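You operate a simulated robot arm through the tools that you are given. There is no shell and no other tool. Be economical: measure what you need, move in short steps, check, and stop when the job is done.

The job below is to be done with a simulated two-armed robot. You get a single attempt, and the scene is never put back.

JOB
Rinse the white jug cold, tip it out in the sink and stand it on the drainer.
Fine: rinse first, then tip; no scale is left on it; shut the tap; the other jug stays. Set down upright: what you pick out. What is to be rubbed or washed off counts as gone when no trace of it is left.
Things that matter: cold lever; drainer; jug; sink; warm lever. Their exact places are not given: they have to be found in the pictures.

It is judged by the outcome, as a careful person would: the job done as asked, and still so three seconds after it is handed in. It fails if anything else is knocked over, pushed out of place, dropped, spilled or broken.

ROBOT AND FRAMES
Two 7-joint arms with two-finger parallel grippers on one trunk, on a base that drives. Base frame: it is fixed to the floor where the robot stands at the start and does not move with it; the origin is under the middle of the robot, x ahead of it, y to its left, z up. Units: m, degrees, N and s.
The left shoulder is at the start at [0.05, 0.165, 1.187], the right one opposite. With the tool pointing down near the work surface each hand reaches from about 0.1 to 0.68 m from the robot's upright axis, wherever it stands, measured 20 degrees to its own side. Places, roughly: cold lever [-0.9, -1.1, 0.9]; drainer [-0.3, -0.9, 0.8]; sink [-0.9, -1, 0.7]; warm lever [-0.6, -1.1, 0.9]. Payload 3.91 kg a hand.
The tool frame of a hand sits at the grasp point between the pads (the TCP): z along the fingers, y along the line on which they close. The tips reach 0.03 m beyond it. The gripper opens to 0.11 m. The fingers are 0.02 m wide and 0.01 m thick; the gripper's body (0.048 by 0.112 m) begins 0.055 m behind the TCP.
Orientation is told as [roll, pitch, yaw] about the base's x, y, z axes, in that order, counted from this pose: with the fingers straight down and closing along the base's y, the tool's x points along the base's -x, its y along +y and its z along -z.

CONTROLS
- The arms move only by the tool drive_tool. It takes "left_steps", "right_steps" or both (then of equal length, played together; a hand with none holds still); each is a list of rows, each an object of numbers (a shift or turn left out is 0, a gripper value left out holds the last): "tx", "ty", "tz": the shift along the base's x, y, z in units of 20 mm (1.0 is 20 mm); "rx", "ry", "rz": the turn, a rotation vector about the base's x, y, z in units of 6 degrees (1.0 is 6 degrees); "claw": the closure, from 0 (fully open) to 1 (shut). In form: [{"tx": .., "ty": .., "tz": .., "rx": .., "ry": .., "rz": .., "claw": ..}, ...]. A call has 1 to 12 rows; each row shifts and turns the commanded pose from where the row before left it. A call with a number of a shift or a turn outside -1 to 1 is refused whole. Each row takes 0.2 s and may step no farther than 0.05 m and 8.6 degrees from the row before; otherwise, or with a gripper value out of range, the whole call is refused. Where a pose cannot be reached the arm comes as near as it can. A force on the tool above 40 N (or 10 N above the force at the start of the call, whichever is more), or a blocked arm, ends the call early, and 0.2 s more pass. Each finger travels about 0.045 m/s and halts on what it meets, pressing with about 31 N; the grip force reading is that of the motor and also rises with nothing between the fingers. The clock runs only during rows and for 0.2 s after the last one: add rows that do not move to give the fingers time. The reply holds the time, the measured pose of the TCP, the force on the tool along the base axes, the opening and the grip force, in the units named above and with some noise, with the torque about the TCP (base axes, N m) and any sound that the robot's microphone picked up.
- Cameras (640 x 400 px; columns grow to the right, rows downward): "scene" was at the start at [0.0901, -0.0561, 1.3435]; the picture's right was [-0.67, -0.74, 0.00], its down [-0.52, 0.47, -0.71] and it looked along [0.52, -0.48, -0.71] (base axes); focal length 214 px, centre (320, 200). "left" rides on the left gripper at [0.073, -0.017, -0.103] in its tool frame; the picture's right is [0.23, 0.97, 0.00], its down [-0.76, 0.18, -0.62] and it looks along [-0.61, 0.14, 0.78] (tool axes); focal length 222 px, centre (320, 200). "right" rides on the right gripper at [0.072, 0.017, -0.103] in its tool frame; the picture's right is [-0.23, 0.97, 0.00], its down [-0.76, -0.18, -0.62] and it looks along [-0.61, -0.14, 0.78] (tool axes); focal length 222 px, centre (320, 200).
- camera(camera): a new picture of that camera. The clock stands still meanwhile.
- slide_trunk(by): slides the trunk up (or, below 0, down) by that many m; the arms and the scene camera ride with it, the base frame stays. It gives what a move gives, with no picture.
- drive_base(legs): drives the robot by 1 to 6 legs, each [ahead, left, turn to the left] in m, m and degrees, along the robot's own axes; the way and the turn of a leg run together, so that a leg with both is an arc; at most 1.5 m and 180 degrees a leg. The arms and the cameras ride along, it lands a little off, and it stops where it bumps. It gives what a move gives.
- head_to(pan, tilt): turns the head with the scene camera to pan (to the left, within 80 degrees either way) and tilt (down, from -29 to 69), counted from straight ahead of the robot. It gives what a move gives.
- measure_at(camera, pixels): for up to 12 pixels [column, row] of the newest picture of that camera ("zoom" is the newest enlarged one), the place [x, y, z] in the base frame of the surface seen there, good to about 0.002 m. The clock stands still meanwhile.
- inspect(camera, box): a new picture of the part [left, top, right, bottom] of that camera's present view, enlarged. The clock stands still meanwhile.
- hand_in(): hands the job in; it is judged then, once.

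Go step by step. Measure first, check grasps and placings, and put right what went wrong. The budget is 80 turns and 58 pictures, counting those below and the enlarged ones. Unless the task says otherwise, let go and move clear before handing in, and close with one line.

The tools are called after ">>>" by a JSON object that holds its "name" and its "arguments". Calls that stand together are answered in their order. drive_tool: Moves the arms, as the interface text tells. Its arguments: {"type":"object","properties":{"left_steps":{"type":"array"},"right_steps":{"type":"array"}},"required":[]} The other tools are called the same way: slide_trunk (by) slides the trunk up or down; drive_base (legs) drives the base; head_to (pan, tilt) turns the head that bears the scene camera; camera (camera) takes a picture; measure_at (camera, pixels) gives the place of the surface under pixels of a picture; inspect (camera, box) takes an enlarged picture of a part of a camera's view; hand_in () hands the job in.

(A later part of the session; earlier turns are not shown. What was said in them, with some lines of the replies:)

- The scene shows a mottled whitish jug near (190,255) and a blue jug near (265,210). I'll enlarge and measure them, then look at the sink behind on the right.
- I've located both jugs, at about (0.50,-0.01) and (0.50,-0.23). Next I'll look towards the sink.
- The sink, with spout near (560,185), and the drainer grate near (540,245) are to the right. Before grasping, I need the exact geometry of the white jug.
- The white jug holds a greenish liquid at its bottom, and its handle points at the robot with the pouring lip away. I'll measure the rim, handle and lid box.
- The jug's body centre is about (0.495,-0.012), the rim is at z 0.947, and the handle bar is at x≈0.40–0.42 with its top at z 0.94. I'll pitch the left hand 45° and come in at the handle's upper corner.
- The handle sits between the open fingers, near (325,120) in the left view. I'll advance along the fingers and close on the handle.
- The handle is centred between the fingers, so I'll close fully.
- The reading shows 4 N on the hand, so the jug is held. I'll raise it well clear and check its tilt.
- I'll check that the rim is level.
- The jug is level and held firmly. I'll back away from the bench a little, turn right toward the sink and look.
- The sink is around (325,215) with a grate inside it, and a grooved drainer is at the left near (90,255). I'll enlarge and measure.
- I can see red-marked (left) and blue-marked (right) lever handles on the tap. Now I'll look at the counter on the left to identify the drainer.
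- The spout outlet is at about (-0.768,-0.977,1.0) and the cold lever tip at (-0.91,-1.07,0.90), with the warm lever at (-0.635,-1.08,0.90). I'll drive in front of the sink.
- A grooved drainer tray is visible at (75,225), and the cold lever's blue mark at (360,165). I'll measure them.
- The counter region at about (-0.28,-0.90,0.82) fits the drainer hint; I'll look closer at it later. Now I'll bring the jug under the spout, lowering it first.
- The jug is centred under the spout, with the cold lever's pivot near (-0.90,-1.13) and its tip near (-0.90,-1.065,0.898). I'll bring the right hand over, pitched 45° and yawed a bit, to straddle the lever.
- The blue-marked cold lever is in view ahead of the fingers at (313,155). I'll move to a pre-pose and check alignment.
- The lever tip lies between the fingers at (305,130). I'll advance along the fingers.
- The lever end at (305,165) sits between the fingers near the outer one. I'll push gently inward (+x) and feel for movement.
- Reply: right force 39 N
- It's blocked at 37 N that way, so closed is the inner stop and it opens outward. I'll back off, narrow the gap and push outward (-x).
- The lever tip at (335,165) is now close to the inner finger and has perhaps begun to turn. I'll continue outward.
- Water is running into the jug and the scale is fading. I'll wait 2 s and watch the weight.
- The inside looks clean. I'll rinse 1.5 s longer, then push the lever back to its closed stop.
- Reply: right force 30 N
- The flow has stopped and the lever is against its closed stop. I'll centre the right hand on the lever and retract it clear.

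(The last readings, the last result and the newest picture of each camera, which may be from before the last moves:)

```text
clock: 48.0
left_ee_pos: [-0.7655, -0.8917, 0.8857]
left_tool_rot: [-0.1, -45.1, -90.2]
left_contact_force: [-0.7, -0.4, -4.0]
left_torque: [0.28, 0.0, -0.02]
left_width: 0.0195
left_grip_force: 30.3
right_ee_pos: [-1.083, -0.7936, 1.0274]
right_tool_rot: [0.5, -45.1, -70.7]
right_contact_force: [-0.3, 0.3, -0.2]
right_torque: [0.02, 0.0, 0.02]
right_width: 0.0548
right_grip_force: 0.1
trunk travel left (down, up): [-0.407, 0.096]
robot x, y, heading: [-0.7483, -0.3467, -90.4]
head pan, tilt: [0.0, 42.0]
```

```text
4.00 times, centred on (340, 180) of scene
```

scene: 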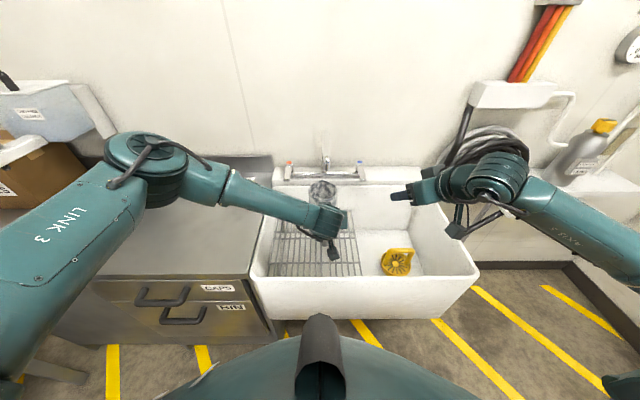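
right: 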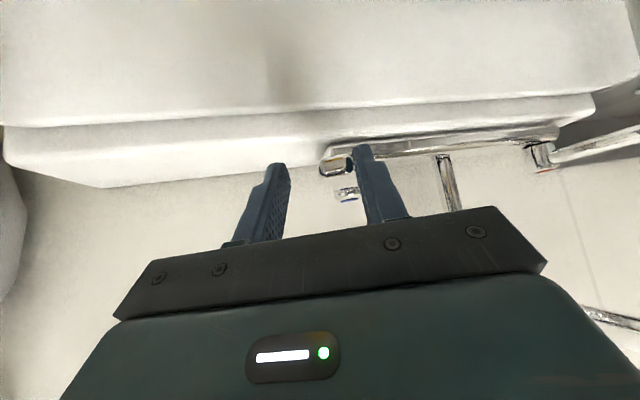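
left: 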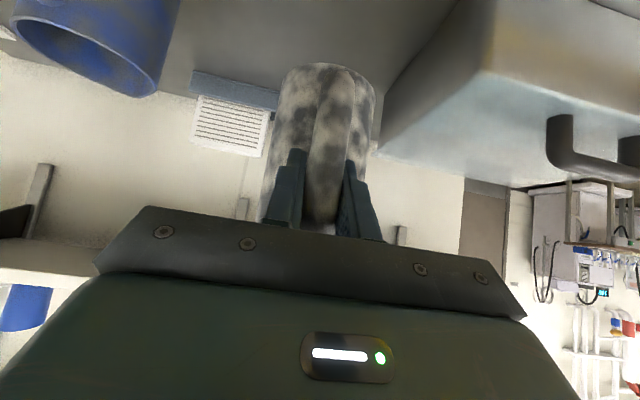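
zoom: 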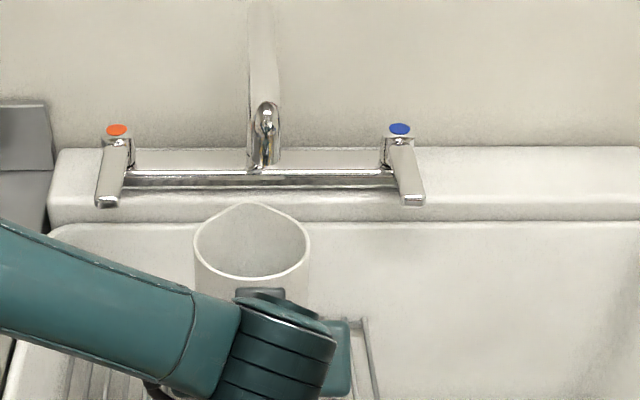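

The tap is shut, the cold lever is back in place and the jug is white. Next I'll move it back from the spout and up, keeping it over the sink, with the right hand well clear.

>>> {"name": "drive_tool", "arguments": {"left_steps": [{"ty": 0.9, "tz": 0.3}, {"ty": 0.9, "tz": 0.3}, {"ty": 0.9, "tz": 0.3}, {"ty": 0.9, "tz": 0.3}, {"ty": 0.5, "tz": 0.9, "tx": -0.3}, {"ty": 0.5, "tz": 0.9, "tx": -0.3}, {"tz": 0.9, "tx": -0.3}, {"tz": 0.9, "tx": -0.3}, {"tz": 0.9, "tx": -0.3}, {}], "right_steps": [{"tx": -0.6, "ty": 0.6}, {"tx": -0.6, "ty": 0.6}, {"tx": -0.6, "ty": 0.6}, {"tx": -0.6, "ty": 0.6}, {"tx": -0.6, "ty": 0.6}, {"tx": -0.6, "ty": 0.6}, {"ty": 0.6}, {"ty": 0.6}, {}, {}]}}

>>> {"name": "drive_tool", "arguments": {"left_steps": [{"ry": 1}, {"ry": 1}, {"ry": 1}, {"ry": 1}, {"ry": 1}, {"ry": 1}, {"ry": 1}, {"ry": 1}, {"ry": 1}, {"ry": 1}]}}

>>> {"name": "camera", "arguments": {"camera": "scene"}}

```text
clock: 50.2
left_ee_pos: [-0.7954, -0.8012, 0.9993]
left_tool_rot: [-0.1, -45.1, -90.3]
left_contact_force: [-0.3, 0.3, -4.8]
left_torque: [0.28, 0.02, -0.02]
left_width: 0.0197
left_grip_force: 30.8
right_ee_pos: [-1.1348, -0.7174, 1.0274]
right_tool_rot: [0.2, -45.1, -70.8]
right_contact_force: [0.5, -0.2, -0.9]
right_torque: [-0.02, 0.0, 0.0]
right_width: 0.055
right_grip_force: 0.1
right hand out of reach, approached as far as the arm can: row 5, 6
trunk travel left (down, up): [-0.407, 0.096]
robot x, y, heading: [-0.7474, -0.3438, -90.4]
head pan, tilt: [0.0, 42.0]
```

```text
clock: 52.4
left_ee_pos: [-0.7552, -0.8117, 0.9955]
left_tool_rot: [-67.8, -21.0, -49.3]
left_contact_force: [2.6, -0.2, -5.6]
left_torque: [0.49, -0.22, -0.05]
left_width: 0.0217
left_grip_force: 31.3
left hand out of reach, approached as far as the arm can: row 8, 9
right_ee_pos: [-1.1364, -0.7188, 1.0284]
right_tool_rot: [0.2, -45.2, -70.8]
right_contact_force: [-0.9, 0.3, 0.8]
right_torque: [0.0, 0.01, 0.0]
right_width: 0.0549
right_grip_force: 0.0
trunk travel left (down, up): [-0.407, 0.096]
robot x, y, heading: [-0.7473, -0.3469, -90.4]
head pan, tilt: [0.0, 42.0]
```

```text
24 pictures are left
```

scene: 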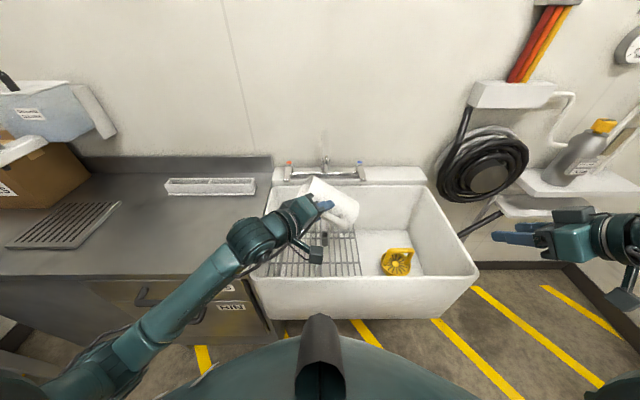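

The jug is now about 60° over with its mouth to the left, but the arm hit a limit. I'll check the grip closely.

>>> {"name": "inspect", "arguments": {"camera": "scene", "box": [230, 150, 390, 270]}}

>>> {"name": "camera", "arguments": {"camera": "left"}}

```text
3.33 times, centred on (310, 210) of scene
```

zoom: 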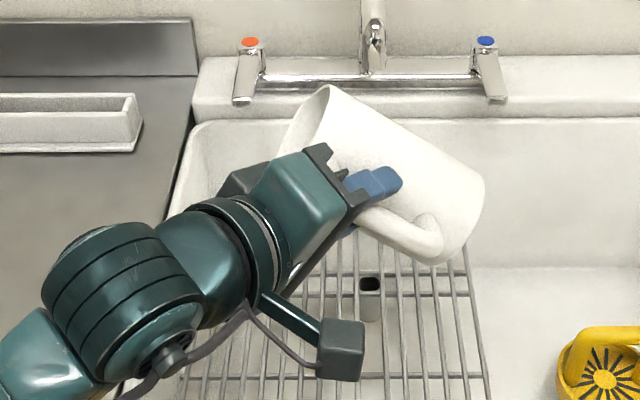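

```text
22 pictures are left
```

left: 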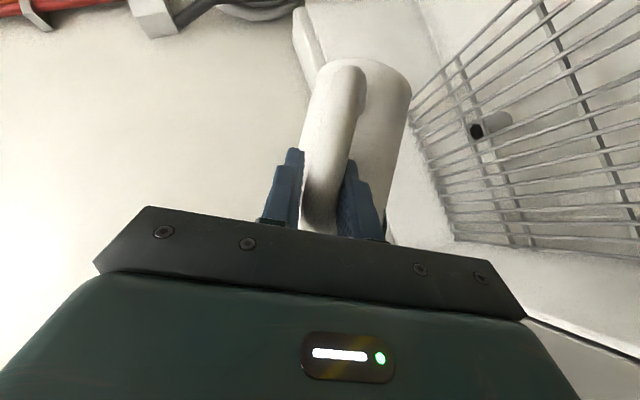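

The grip holds, though the handle has slipped about 10° in it. I'll shift right to give the wrist room and roll on in smaller steps.

>>> {"name": "drive_tool", "arguments": {"left_steps": [{"tx": -0.7}, {"tx": -0.7}, {"tx": -0.7}, {"tx": -0.7}, {"tx": -0.7, "tz": 0.5}, {"tz": 0.5}, {}]}}

>>> {"name": "drive_tool", "arguments": {"left_steps": [{"ry": 0.8, "rz": -0.5}, {"ry": 0.8, "rz": -0.5}, {"ry": 0.8, "rz": -0.5}, {"ry": 0.8, "rz": -0.5}]}}

>>> {"name": "inspect", "arguments": {"camera": "scene", "box": [200, 120, 440, 300]}}

```text
clock: 54.0
left_ee_pos: [-0.7719, -0.8123, 1.0048]
left_tool_rot: [-68.2, -20.8, -49.0]
left_contact_force: [1.1, -0.1, -3.7]
left_torque: [0.26, -0.23, 0.01]
left_width: 0.0216
left_grip_force: 31.0
left hand out of reach, approached as far as the arm can: row 2, 3, 4, 5
right_ee_pos: [-1.1362, -0.7175, 1.0284]
right_tool_rot: [0.2, -45.1, -70.8]
right_contact_force: [0.0, 0.5, -0.2]
right_torque: [0.01, 0.0, 0.02]
right_width: 0.0549
right_grip_force: 0.1
trunk travel left (down, up): [-0.407, 0.096]
robot x, y, heading: [-0.7458, -0.3476, -90.5]
head pan, tilt: [0.0, 42.0]
```

```text
clock: 55.0
left_ee_pos: [-0.772, -0.8123, 1.004]
left_tool_rot: [-84.0, -9.2, -56.9]
left_contact_force: [0.7, -0.8, -3.2]
left_torque: [0.19, -0.25, 0.01]
left_width: 0.0216
left_grip_force: 31.0
right_ee_pos: [-1.1345, -0.7174, 1.0281]
right_tool_rot: [0.2, -45.0, -70.8]
right_contact_force: [0.5, -0.2, -0.4]
right_torque: [-0.04, 0.02, 0.0]
right_width: 0.0548
right_grip_force: 0.1
trunk travel left (down, up): [-0.407, 0.096]
robot x, y, heading: [-0.7495, -0.3473, -90.4]
head pan, tilt: [0.0, 42.0]
```

```text
2.22 times, centred on (320, 210) of scene
```

zoom: 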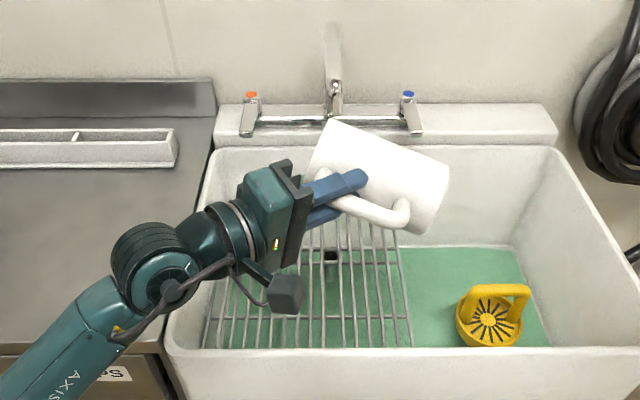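

Greenish rinse water has reached the sink and the rotation is working. I'll tip further.

>>> {"name": "drive_tool", "arguments": {"left_steps": [{"ry": 0.9, "rz": -0.4}, {"ry": 0.9, "rz": -0.4}, {"ry": 0.9, "rz": -0.4}, {"ry": 0.9, "rz": -0.4}, {"ry": 0.9, "rz": -0.4}, {"ry": 0.9}, {}]}}

>>> {"name": "inspect", "arguments": {"camera": "scene", "box": [200, 120, 440, 300]}}

```text
clock: 56.5
left_ee_pos: [-0.7138, -0.8208, 0.9594]
left_tool_rot: [-101.0, -0.6, -66.3]
left_contact_force: [-0.7, -0.5, -0.3]
left_torque: [0.07, -0.07, 0.02]
left_width: 0.0193
left_grip_force: 30.7
right_ee_pos: [-1.1358, -0.718, 1.0274]
right_tool_rot: [0.3, -45.3, -70.8]
right_contact_force: [-0.5, -0.2, 0.0]
right_torque: [-0.02, -0.03, 0.02]
right_width: 0.055
right_grip_force: 0.1
trunk travel left (down, up): [-0.407, 0.096]
robot x, y, heading: [-0.7499, -0.3479, -90.5]
head pan, tilt: [0.0, 42.0]
stopped in row 7 (left hand): the arm was blocked; the commanded pose is now the measured one
```

```text
2.22 times, centred on (320, 210) of scene
```

zoom: 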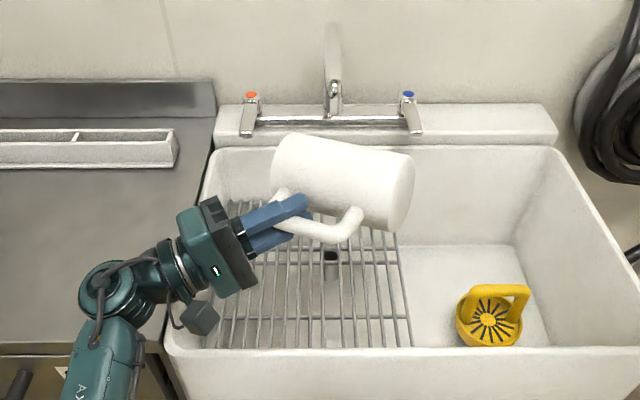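

The arm was blocked, and the jug looks about horizontal with its mouth to the left. I'll measure its axis and see what is touching.

>>> {"name": "measure_at", "arguments": {"camera": "zoom", "pixels": [[290, 140], [330, 148], [370, 156], [405, 160], [340, 180], [390, 195], [300, 170], [110, 290], [60, 370], [320, 230], [358, 215]]}}

>>> {"name": "camera", "arguments": {"camera": "scene"}}

>>> {"name": "camera", "arguments": {"camera": "left"}}

```text
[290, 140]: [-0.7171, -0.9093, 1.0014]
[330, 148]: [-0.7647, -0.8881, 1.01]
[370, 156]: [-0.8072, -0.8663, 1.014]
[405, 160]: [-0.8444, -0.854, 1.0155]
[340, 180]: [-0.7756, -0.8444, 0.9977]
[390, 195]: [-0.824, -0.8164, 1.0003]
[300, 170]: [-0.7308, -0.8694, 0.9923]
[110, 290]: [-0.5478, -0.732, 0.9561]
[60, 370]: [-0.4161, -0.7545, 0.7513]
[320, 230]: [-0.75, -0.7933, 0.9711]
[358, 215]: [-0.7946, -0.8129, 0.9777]
```

```text
19 pictures are left
```

scene: 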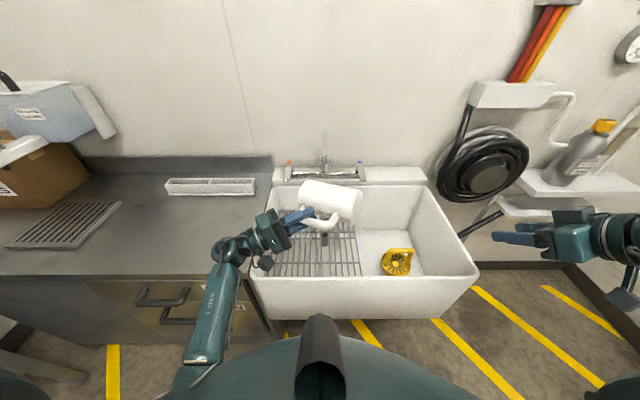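

```text
18 pictures are left
```

left: 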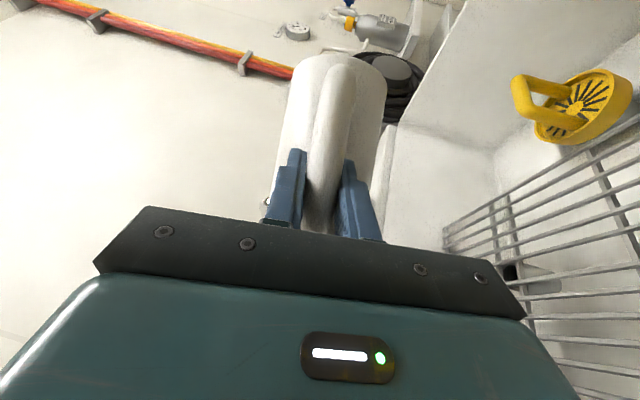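

The jug's base is only about 6° higher than its mouth, and the forearm seems to touch the counter front near (-0.42,-0.75,0.75). I'll back off 3 cm, raise the trunk, then tip a little more.

>>> {"name": "drive_base", "arguments": {"legs": [[-0.03, 0, 0]]}}

>>> {"name": "slide_trunk", "arguments": {"by": 0.09}}

>>> {"name": "drive_tool", "arguments": {"left_steps": [{"ry": 0.8}, {"ry": 0.8}, {"ry": 0.8}, {}]}}

>>> {"name": "inspect", "arguments": {"camera": "scene", "box": [160, 120, 440, 320]}}

```text
clock: 57.4
left_ee_pos: [-0.7134, -0.7899, 0.9596]
left_tool_rot: [-101.1, -0.6, -66.3]
left_contact_force: [-0.1, -0.5, -1.2]
left_torque: [0.06, -0.07, 0.04]
left_width: 0.0193
left_grip_force: 30.9
right_ee_pos: [-1.1354, -0.6887, 1.028]
right_tool_rot: [0.3, -45.2, -70.7]
right_contact_force: [0.0, 0.7, 0.1]
right_torque: [-0.02, 0.01, 0.03]
right_width: 0.0551
right_grip_force: 0.0
trunk travel left (down, up): [-0.407, 0.096]
robot x, y, heading: [-0.7471, -0.3146, -90.4]
head pan, tilt: [0.0, 42.0]
```

```text
clock: 58.6
left_ee_pos: [-0.7135, -0.7911, 1.0502]
left_tool_rot: [-100.9, -0.6, -66.2]
left_contact_force: [-0.5, 0.2, -1.6]
left_torque: [0.01, -0.09, 0.02]
left_width: 0.0192
left_grip_force: 30.9
right_ee_pos: [-1.1342, -0.6883, 1.1182]
right_tool_rot: [0.2, -45.2, -70.8]
right_contact_force: [-0.3, 0.8, -0.1]
right_torque: [0.01, -0.04, 0.02]
right_width: 0.0549
right_grip_force: 0.0
trunk travel left (down, up): [-0.497, 0.006]
robot x, y, heading: [-0.7493, -0.3116, -90.3]
head pan, tilt: [0.0, 42.0]
```

```text
clock: 59.6
left_ee_pos: [-0.7141, -0.7912, 1.0501]
left_tool_rot: [-101.0, -0.5, -66.4]
left_contact_force: [0.4, -0.9, -1.5]
left_torque: [0.03, -0.1, 0.02]
left_width: 0.0193
left_grip_force: 31.2
left hand out of reach, approached as far as the arm can: row 1, 2, 3
right_ee_pos: [-1.1348, -0.6883, 1.117]
right_tool_rot: [0.2, -45.1, -70.7]
right_contact_force: [-0.4, -0.8, -0.4]
right_torque: [0.05, 0.02, 0.0]
right_width: 0.0551
right_grip_force: 0.0
trunk travel left (down, up): [-0.497, 0.006]
robot x, y, heading: [-0.7477, -0.3137, -90.4]
head pan, tilt: [0.0, 42.0]
```

```text
2.00 times, centred on (300, 220) of scene
```

zoom: 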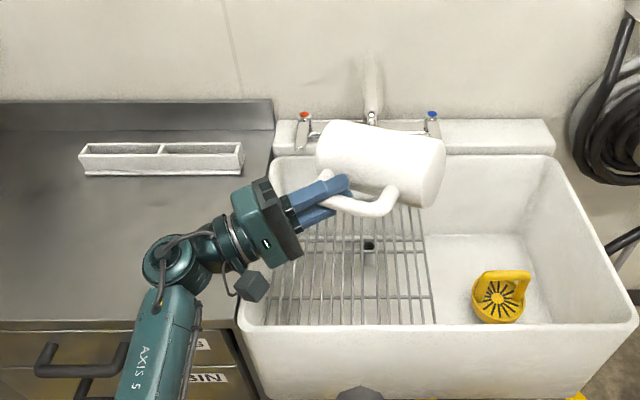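

The hand load has dropped from 4.3 N to 1.5 N, so the water is out. I'll try once more for a steeper tilt from a slightly shifted position.

>>> {"name": "drive_tool", "arguments": {"left_steps": [{"tx": 0.6}, {"tx": 0.6}, {"tx": 0.6, "rx": 0.3}, {"rx": 0.4}, {}]}}

>>> {"name": "inspect", "arguments": {"camera": "scene", "box": [200, 120, 400, 260]}}

```text
clock: 60.8
left_ee_pos: [-0.6781, -0.79, 1.0498]
left_tool_rot: [-99.3, 3.3, -66.1]
left_contact_force: [-0.8, 0.4, -1.3]
left_torque: [0.02, -0.06, 0.01]
left_width: 0.0193
left_grip_force: 30.8
right_ee_pos: [-1.1345, -0.6887, 1.1167]
right_tool_rot: [0.2, -45.1, -70.8]
right_contact_force: [0.2, 0.8, 0.5]
right_torque: [-0.03, -0.03, -0.01]
right_width: 0.055
right_grip_force: 0.0
trunk travel left (down, up): [-0.497, 0.006]
robot x, y, heading: [-0.7475, -0.3167, -90.4]
head pan, tilt: [0.0, 42.0]
```

```text
2.86 times, centred on (300, 190) of scene
```

zoom: 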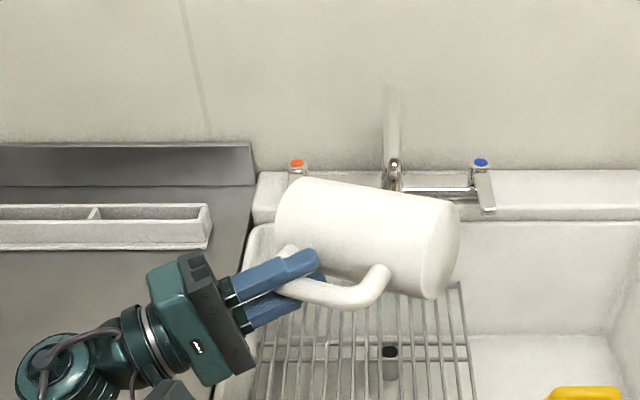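

Emptied. Now I'll turn the jug back upright, 17 rows about the computed axis, still over the sink.

>>> {"name": "drive_tool", "arguments": {"left_steps": [{"rx": -0.145, "ry": -0.965, "rz": 0.184}, {"rx": -0.145, "ry": -0.965, "rz": 0.184}, {"rx": -0.145, "ry": -0.965, "rz": 0.184}, {"rx": -0.145, "ry": -0.965, "rz": 0.184}, {"rx": -0.145, "ry": -0.965, "rz": 0.184}, {"rx": -0.145, "ry": -0.965, "rz": 0.184}, {"rx": -0.145, "ry": -0.965, "rz": 0.184}, {"rx": -0.145, "ry": -0.965, "rz": 0.184}, {"rx": -0.145, "ry": -0.965, "rz": 0.184}, {"rx": -0.145, "ry": -0.965, "rz": 0.184}, {"rx": -0.145, "ry": -0.965, "rz": 0.184}, {"rx": -0.145, "ry": -0.965, "rz": 0.184}]}}

>>> {"name": "drive_tool", "arguments": {"left_steps": [{"rx": -0.145, "ry": -0.965, "rz": 0.184}, {"rx": -0.145, "ry": -0.965, "rz": 0.184}, {"rx": -0.145, "ry": -0.965, "rz": 0.184}, {"rx": -0.145, "ry": -0.965, "rz": 0.184}, {"rx": -0.145, "ry": -0.965, "rz": 0.184}, {}]}}

>>> {"name": "camera", "arguments": {"camera": "scene"}}

```text
clock: 63.4
left_ee_pos: [-0.6764, -0.7901, 1.05]
left_tool_rot: [-36.7, -35.7, -71.4]
left_contact_force: [0.3, 0.0, -1.6]
left_torque: [0.04, -0.01, -0.05]
left_width: 0.019
left_grip_force: 30.4
right_ee_pos: [-1.1356, -0.6885, 1.1182]
right_tool_rot: [0.3, -45.1, -70.9]
right_contact_force: [0.1, 1.4, -0.2]
right_torque: [0.0, -0.02, 0.0]
right_width: 0.0551
right_grip_force: 0.1
trunk travel left (down, up): [-0.497, 0.006]
robot x, y, heading: [-0.7497, -0.3157, -90.3]
head pan, tilt: [0.0, 42.0]
```

```text
clock: 64.8
left_ee_pos: [-0.6781, -0.7901, 1.0512]
left_tool_rot: [0.1, -45.0, -90.2]
left_contact_force: [-0.1, 0.4, -0.5]
left_torque: [0.07, 0.03, 0.01]
left_width: 0.0192
left_grip_force: 31.4
right_ee_pos: [-1.1358, -0.6885, 1.1181]
right_tool_rot: [0.2, -45.1, -70.7]
right_contact_force: [-0.9, 0.2, -0.1]
right_torque: [0.01, -0.02, 0.0]
right_width: 0.0547
right_grip_force: 0.2
trunk travel left (down, up): [-0.497, 0.006]
robot x, y, heading: [-0.7514, -0.3178, -90.3]
head pan, tilt: [0.0, 42.0]
```

```text
15 pictures are left
```

scene: 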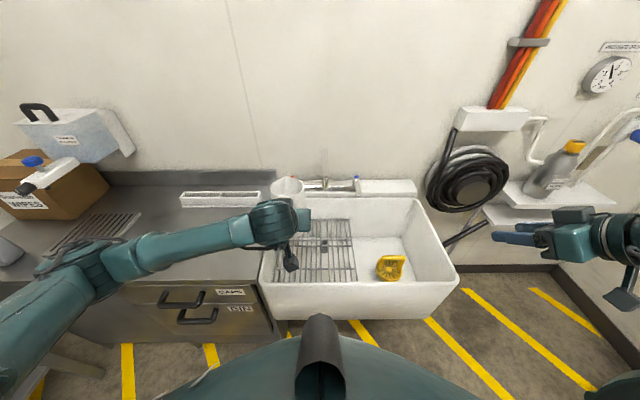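

The jug is back up and weighs about 1 N, so it is empty. I'll check the rim's level and cleanliness.

>>> {"name": "inspect", "arguments": {"camera": "scene", "box": [255, 160, 335, 220]}}

>>> {"name": "camera", "arguments": {"camera": "left"}}

```text
6.67 times, centred on (295, 190) of scene
```

zoom: 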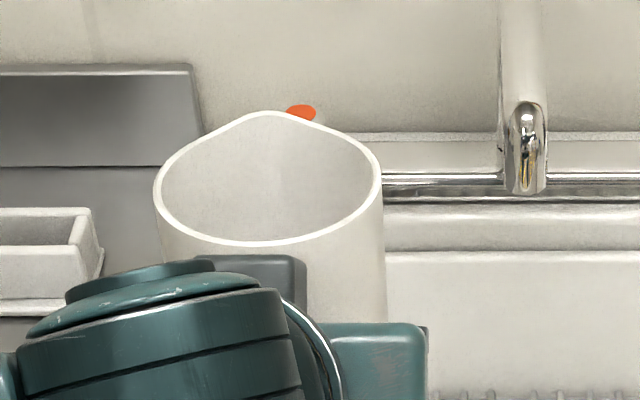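

```text
13 pictures are left
```

left: 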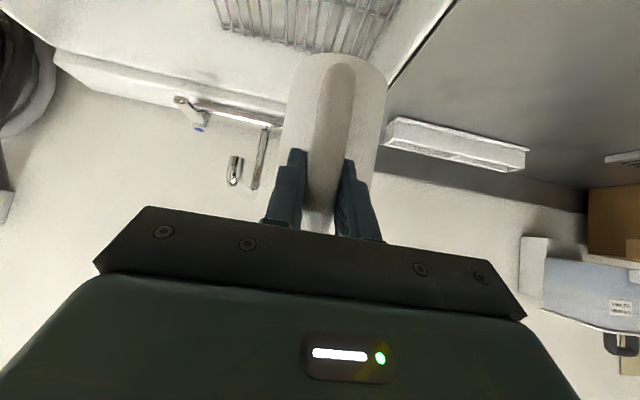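

>>> {"name": "measure_at", "arguments": {"camera": "zoom", "pixels": [[157, 190], [379, 180], [270, 244], [210, 235], [335, 228], [265, 114], [190, 145], [355, 145]]}}

>>> {"name": "measure_at", "arguments": {"camera": "scene", "pixels": [[200, 235], [165, 215], [140, 200], [100, 215], [128, 215], [80, 248], [110, 235], [258, 245], [220, 200], [190, 280], [230, 272]]}}

>>> {"name": "inspect", "arguments": {"camera": "scene", "box": [0, 140, 300, 330]}}

```text
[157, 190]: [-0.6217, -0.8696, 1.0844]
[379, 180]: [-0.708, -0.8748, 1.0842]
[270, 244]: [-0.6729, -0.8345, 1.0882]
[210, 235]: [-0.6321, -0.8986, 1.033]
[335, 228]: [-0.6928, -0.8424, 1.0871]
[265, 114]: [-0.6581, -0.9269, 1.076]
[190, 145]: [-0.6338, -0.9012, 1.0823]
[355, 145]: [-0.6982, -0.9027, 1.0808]
```

```text
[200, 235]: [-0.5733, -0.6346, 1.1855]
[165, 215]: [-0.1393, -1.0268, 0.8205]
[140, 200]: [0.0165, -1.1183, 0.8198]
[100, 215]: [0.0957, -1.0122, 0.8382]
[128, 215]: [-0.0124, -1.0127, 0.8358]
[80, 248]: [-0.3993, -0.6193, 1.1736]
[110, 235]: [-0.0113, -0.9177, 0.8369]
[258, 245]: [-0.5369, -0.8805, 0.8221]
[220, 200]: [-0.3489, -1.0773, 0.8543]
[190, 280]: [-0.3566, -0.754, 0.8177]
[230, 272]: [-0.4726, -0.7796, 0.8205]
```

```text
2.11 times, centred on (150, 235) of scene
```

zoom: 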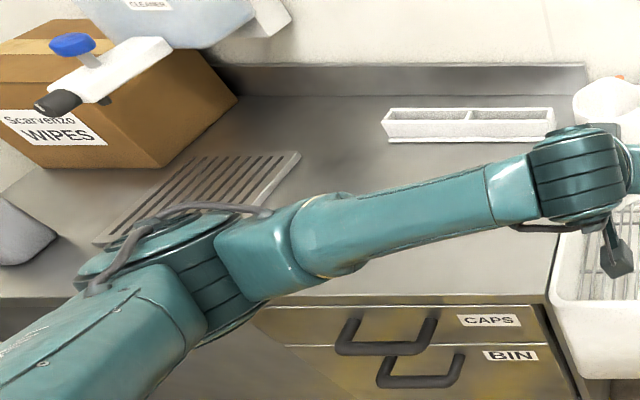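

The rim tips about 6° forward, with the near side at 1.088 and the far side at 1.077, so I'll correct that. Then I'll drive left over the counter beside the sink and look at the drainer.

>>> {"name": "drive_tool", "arguments": {"left_steps": [{"rx": -0.55}, {"rx": -0.55}, {}]}}

>>> {"name": "drive_base", "arguments": {"legs": [[0, 0.38, 0]]}}

>>> {"name": "head_to", "arguments": {"pan": 0, "tilt": 48}}

>>> {"name": "camera", "arguments": {"camera": "scene"}}

>>> {"name": "camera", "arguments": {"camera": "right"}}

```text
clock: 65.6
left_ee_pos: [-0.6779, -0.7903, 1.0505]
left_tool_rot: [0.0, -51.5, -90.2]
left_contact_force: [-1.1, 0.1, -1.6]
left_torque: [0.06, 0.0, -0.06]
left_width: 0.0193
left_grip_force: 31.1
right_ee_pos: [-1.1347, -0.6883, 1.1187]
right_tool_rot: [0.2, -45.1, -70.7]
right_contact_force: [0.0, 0.1, 0.1]
right_torque: [-0.03, 0.01, -0.02]
right_width: 0.055
right_grip_force: 0.1
trunk travel left (down, up): [-0.497, 0.006]
robot x, y, heading: [-0.7495, -0.3176, -90.3]
head pan, tilt: [0.0, 42.0]
```

```text
clock: 69.5
left_ee_pos: [-0.2964, -0.794, 1.0503]
left_tool_rot: [0.0, -51.6, -90.4]
left_contact_force: [-1.0, 0.2, -1.0]
left_torque: [0.11, 0.02, 0.0]
left_width: 0.0192
left_grip_force: 31.0
right_ee_pos: [-0.7533, -0.6903, 1.1171]
right_tool_rot: [0.3, -45.1, -71.0]
right_contact_force: [-0.2, 0.1, -0.1]
right_torque: [-0.04, 0.04, -0.02]
right_width: 0.055
right_grip_force: 0.0
trunk travel left (down, up): [-0.497, 0.006]
robot x, y, heading: [-0.365, -0.3206, -90.6]
head pan, tilt: [0.0, 42.0]
```

```text
clock: 70.2
left_ee_pos: [-0.2967, -0.7942, 1.0503]
left_tool_rot: [0.0, -51.5, -90.4]
left_contact_force: [0.6, -0.2, -0.5]
left_torque: [0.07, 0.02, -0.03]
left_width: 0.0191
left_grip_force: 31.1
right_ee_pos: [-0.7551, -0.6899, 1.1163]
right_tool_rot: [0.2, -45.1, -71.0]
right_contact_force: [0.0, 0.4, -0.4]
right_torque: [0.0, 0.01, -0.01]
right_width: 0.0549
right_grip_force: 0.2
trunk travel left (down, up): [-0.497, 0.006]
robot x, y, heading: [-0.3641, -0.321, -90.6]
head pan, tilt: [0.0, 48.0]
```

```text
11 pictures are left
```

scene: 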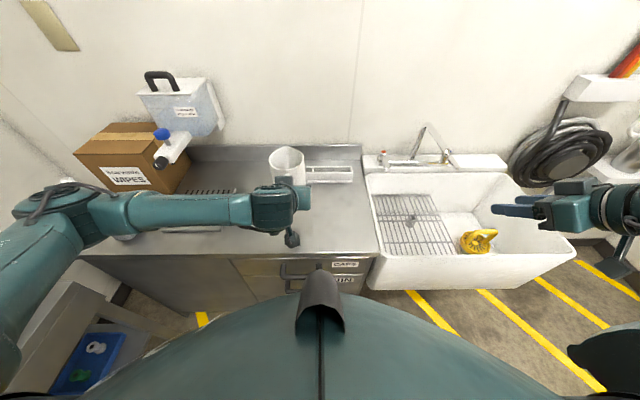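

```text
10 pictures are left
```

right: 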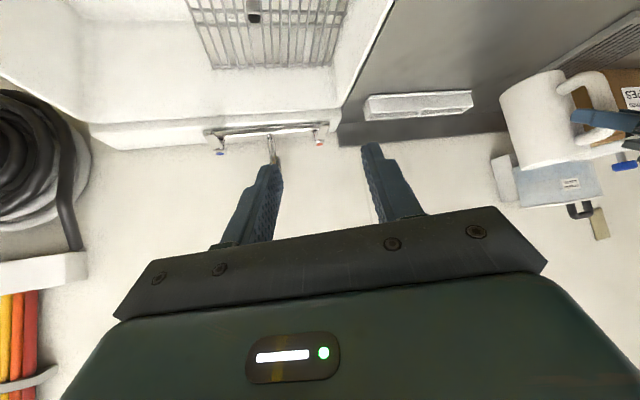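

I'll measure the counter's extent and the grate to decide which is the drainer.

>>> {"name": "measure_at", "arguments": {"camera": "scene", "pixels": [[85, 252], [180, 245], [230, 250], [190, 190], [215, 190], [235, 192], [175, 230], [215, 231], [250, 165], [300, 230], [355, 150], [340, 200]]}}

>>> {"name": "inspect", "arguments": {"camera": "scene", "box": [80, 130, 380, 310]}}

```text
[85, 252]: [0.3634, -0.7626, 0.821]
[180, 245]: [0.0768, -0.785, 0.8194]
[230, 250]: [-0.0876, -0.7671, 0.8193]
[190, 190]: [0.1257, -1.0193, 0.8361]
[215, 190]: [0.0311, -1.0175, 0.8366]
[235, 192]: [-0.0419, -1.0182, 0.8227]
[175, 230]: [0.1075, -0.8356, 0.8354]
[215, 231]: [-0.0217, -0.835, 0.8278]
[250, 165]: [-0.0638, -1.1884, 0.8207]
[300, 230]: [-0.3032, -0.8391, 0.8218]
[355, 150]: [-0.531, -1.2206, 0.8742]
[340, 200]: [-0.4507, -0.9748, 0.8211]
```

```text
2.13 times, centred on (230, 220) of scene
```

zoom: 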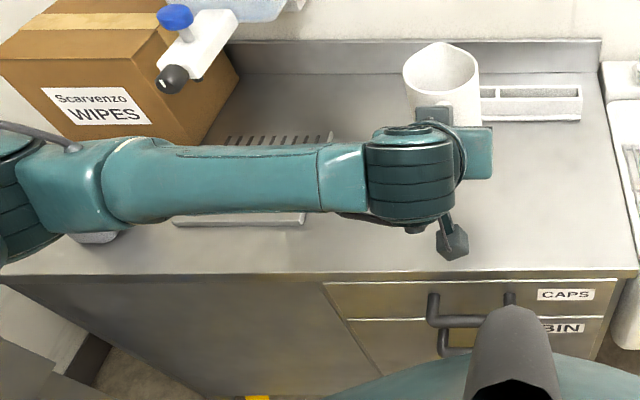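

The drawer unit's top between the grate and the sink (x -0.54 to -0.08) is centred on the hint (-0.3,-0.9), while the grate at (0.03,-0.92) is 0.3 m off it. I'll take one closer look at that surface for features.

>>> {"name": "inspect", "arguments": {"camera": "scene", "box": [210, 160, 390, 272]}}

>>> {"name": "inspect", "arguments": {"camera": "left", "box": [320, 0, 640, 200]}}

```text
3.56 times, centred on (300, 216) of scene
```

zoom: 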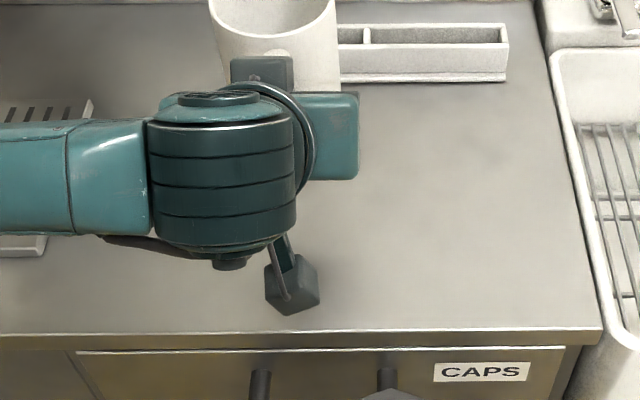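

```text
2.00 times, centred on (480, 100) of left
```

zoom: 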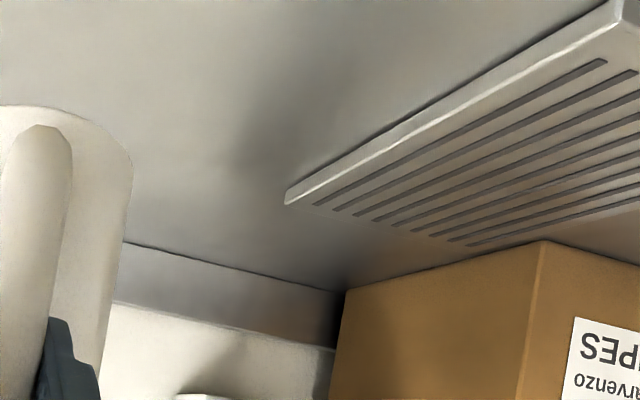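

The hint points to the draining board beside the sink at (-0.3,-0.9), so I'll stand the jug there. First I'll lower it to about 2 cm above the surface and check it is level.

>>> {"name": "drive_tool", "arguments": {"left_steps": [{"tz": -0.9}, {"tz": -0.9}, {"tz": -0.9}, {"tz": -0.9}, {"tz": -0.9}, {"tz": -0.7}, {}]}}

>>> {"name": "inspect", "arguments": {"camera": "scene", "box": [240, 150, 340, 220]}}

```text
clock: 71.8
left_ee_pos: [-0.2956, -0.7959, 0.9444]
left_tool_rot: [-0.1, -51.5, -90.4]
left_contact_force: [-0.6, -0.1, -1.5]
left_torque: [0.09, 0.0, -0.02]
left_width: 0.0192
left_grip_force: 31.4
right_ee_pos: [-0.7541, -0.6911, 1.1181]
right_tool_rot: [0.2, -45.1, -70.9]
right_contact_force: [-0.2, -0.1, 0.1]
right_torque: [0.0, 0.0, 0.04]
right_width: 0.055
right_grip_force: 0.1
trunk travel left (down, up): [-0.497, 0.006]
robot x, y, heading: [-0.3625, -0.3192, -90.6]
head pan, tilt: [0.0, 48.0]
```

```text
5.71 times, centred on (290, 185) of scene
```

zoom: 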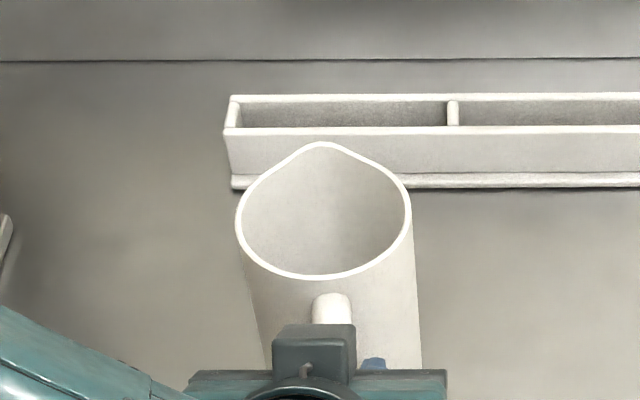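

>>> {"name": "measure_at", "arguments": {"camera": "zoom", "pixels": [[238, 215], [408, 208], [330, 277], [285, 268], [375, 255], [322, 145], [255, 180], [395, 172], [300, 330], [240, 350], [230, 183], [540, 183]]}}

```text
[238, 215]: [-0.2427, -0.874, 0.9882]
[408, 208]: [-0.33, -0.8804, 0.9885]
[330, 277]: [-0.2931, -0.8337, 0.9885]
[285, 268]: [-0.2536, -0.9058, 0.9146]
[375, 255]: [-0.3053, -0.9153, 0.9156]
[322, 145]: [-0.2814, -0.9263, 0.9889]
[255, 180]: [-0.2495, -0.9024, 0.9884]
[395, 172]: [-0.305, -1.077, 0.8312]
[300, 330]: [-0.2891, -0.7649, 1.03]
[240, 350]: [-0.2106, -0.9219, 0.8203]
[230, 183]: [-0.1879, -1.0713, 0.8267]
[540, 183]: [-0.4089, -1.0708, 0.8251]
```

The rim is level at 0.988–0.989, so the base is about 2 cm up. I'll lower it gently to touch.

>>> {"name": "drive_tool", "arguments": {"left_steps": [{"tz": -0.5}, {"tz": -0.35}, {"tz": -0.2}, {"tz": -0.1}, {}]}}

```text
clock: 73.0
left_ee_pos: [-0.2965, -0.7938, 0.9247]
left_tool_rot: [-0.1, -51.8, -90.3]
left_contact_force: [-1.3, 4.5, 18.8]
left_torque: [-0.34, -0.1, -0.01]
left_width: 0.0194
left_grip_force: 30.8
right_ee_pos: [-0.7546, -0.6872, 1.1187]
right_tool_rot: [0.1, -45.2, -70.9]
right_contact_force: [-0.5, 0.1, 0.4]
right_torque: [-0.01, -0.02, -0.03]
right_width: 0.055
right_grip_force: 0.0
trunk travel left (down, up): [-0.497, 0.006]
robot x, y, heading: [-0.3654, -0.3222, -90.4]
head pan, tilt: [0.0, 48.0]
```

The jug is on the surface at 19 N. I'll ease the load slightly, then open and back out along the fingers.

>>> {"name": "drive_tool", "arguments": {"left_steps": [{"tz": 0.07}, {}, {"claw": 0.5}, {}, {}, {}, {}]}}

>>> {"name": "drive_tool", "arguments": {"left_steps": [{"ty": 0.6, "tz": 0.48}, {"ty": 0.78, "tz": 0.62}, {"ty": 0.78, "tz": 0.62}, {"ty": 0.78, "tz": 0.62}, {"ty": 0.78, "tz": 0.62}, {"ty": 0.78, "tz": 0.62}, {"ty": 0.5, "tz": 0.8}, {"tz": 0.8}, {}]}}

>>> {"name": "inspect", "arguments": {"camera": "scene", "box": [180, 130, 460, 290]}}

```text
clock: 74.6
left_ee_pos: [-0.2968, -0.7947, 0.9233]
left_tool_rot: [-0.1, -51.5, -90.4]
left_contact_force: [-0.9, -0.2, -0.1]
left_torque: [-0.02, 0.02, -0.02]
left_width: 0.0548
left_grip_force: 0.1
right_ee_pos: [-0.7553, -0.6904, 1.1173]
right_tool_rot: [0.2, -45.2, -70.9]
right_contact_force: [-0.2, -0.4, 0.8]
right_torque: [-0.02, -0.03, 0.03]
right_width: 0.0551
right_grip_force: 0.1
trunk travel left (down, up): [-0.497, 0.006]
robot x, y, heading: [-0.3653, -0.3155, -90.3]
head pan, tilt: [0.0, 48.0]
```

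```text
clock: 76.6
left_ee_pos: [-0.2975, -0.6939, 1.0287]
left_tool_rot: [0.0, -51.7, -90.4]
left_contact_force: [0.6, 0.4, 0.1]
left_torque: [-0.03, -0.02, 0.0]
left_width: 0.055
left_grip_force: 0.0
right_ee_pos: [-0.7545, -0.6898, 1.117]
right_tool_rot: [0.1, -45.1, -71.0]
right_contact_force: [-0.2, 0.2, 0.2]
right_torque: [0.01, 0.0, -0.01]
right_width: 0.055
right_grip_force: 0.0
trunk travel left (down, up): [-0.497, 0.006]
robot x, y, heading: [-0.3662, -0.3186, -90.5]
head pan, tilt: [0.0, 48.0]
```

```text
2.29 times, centred on (320, 210) of scene
```

zoom: 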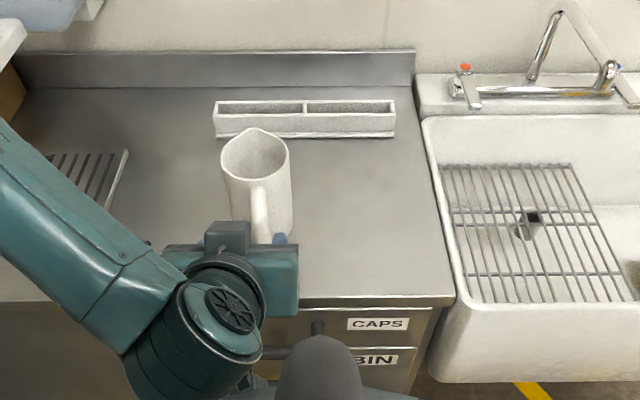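

The jug stands upright and white on the drainer by the sink, at zoom (258,185). The tap is shut, both hands are clear and nothing else has moved, so I'm handing in.

>>> {"name": "hand_in", "arguments": {}}

```text
The job is handed in.
```

I rinsed the white jug cold until no scale showed, tipped it out in the sink, shut the tap and stood it upright on the plain steel draining board beside the sink. I took that board as the drainer because it matches the rough position given; the slotted tray further left on the counter does not. The blue jug was left where it was.
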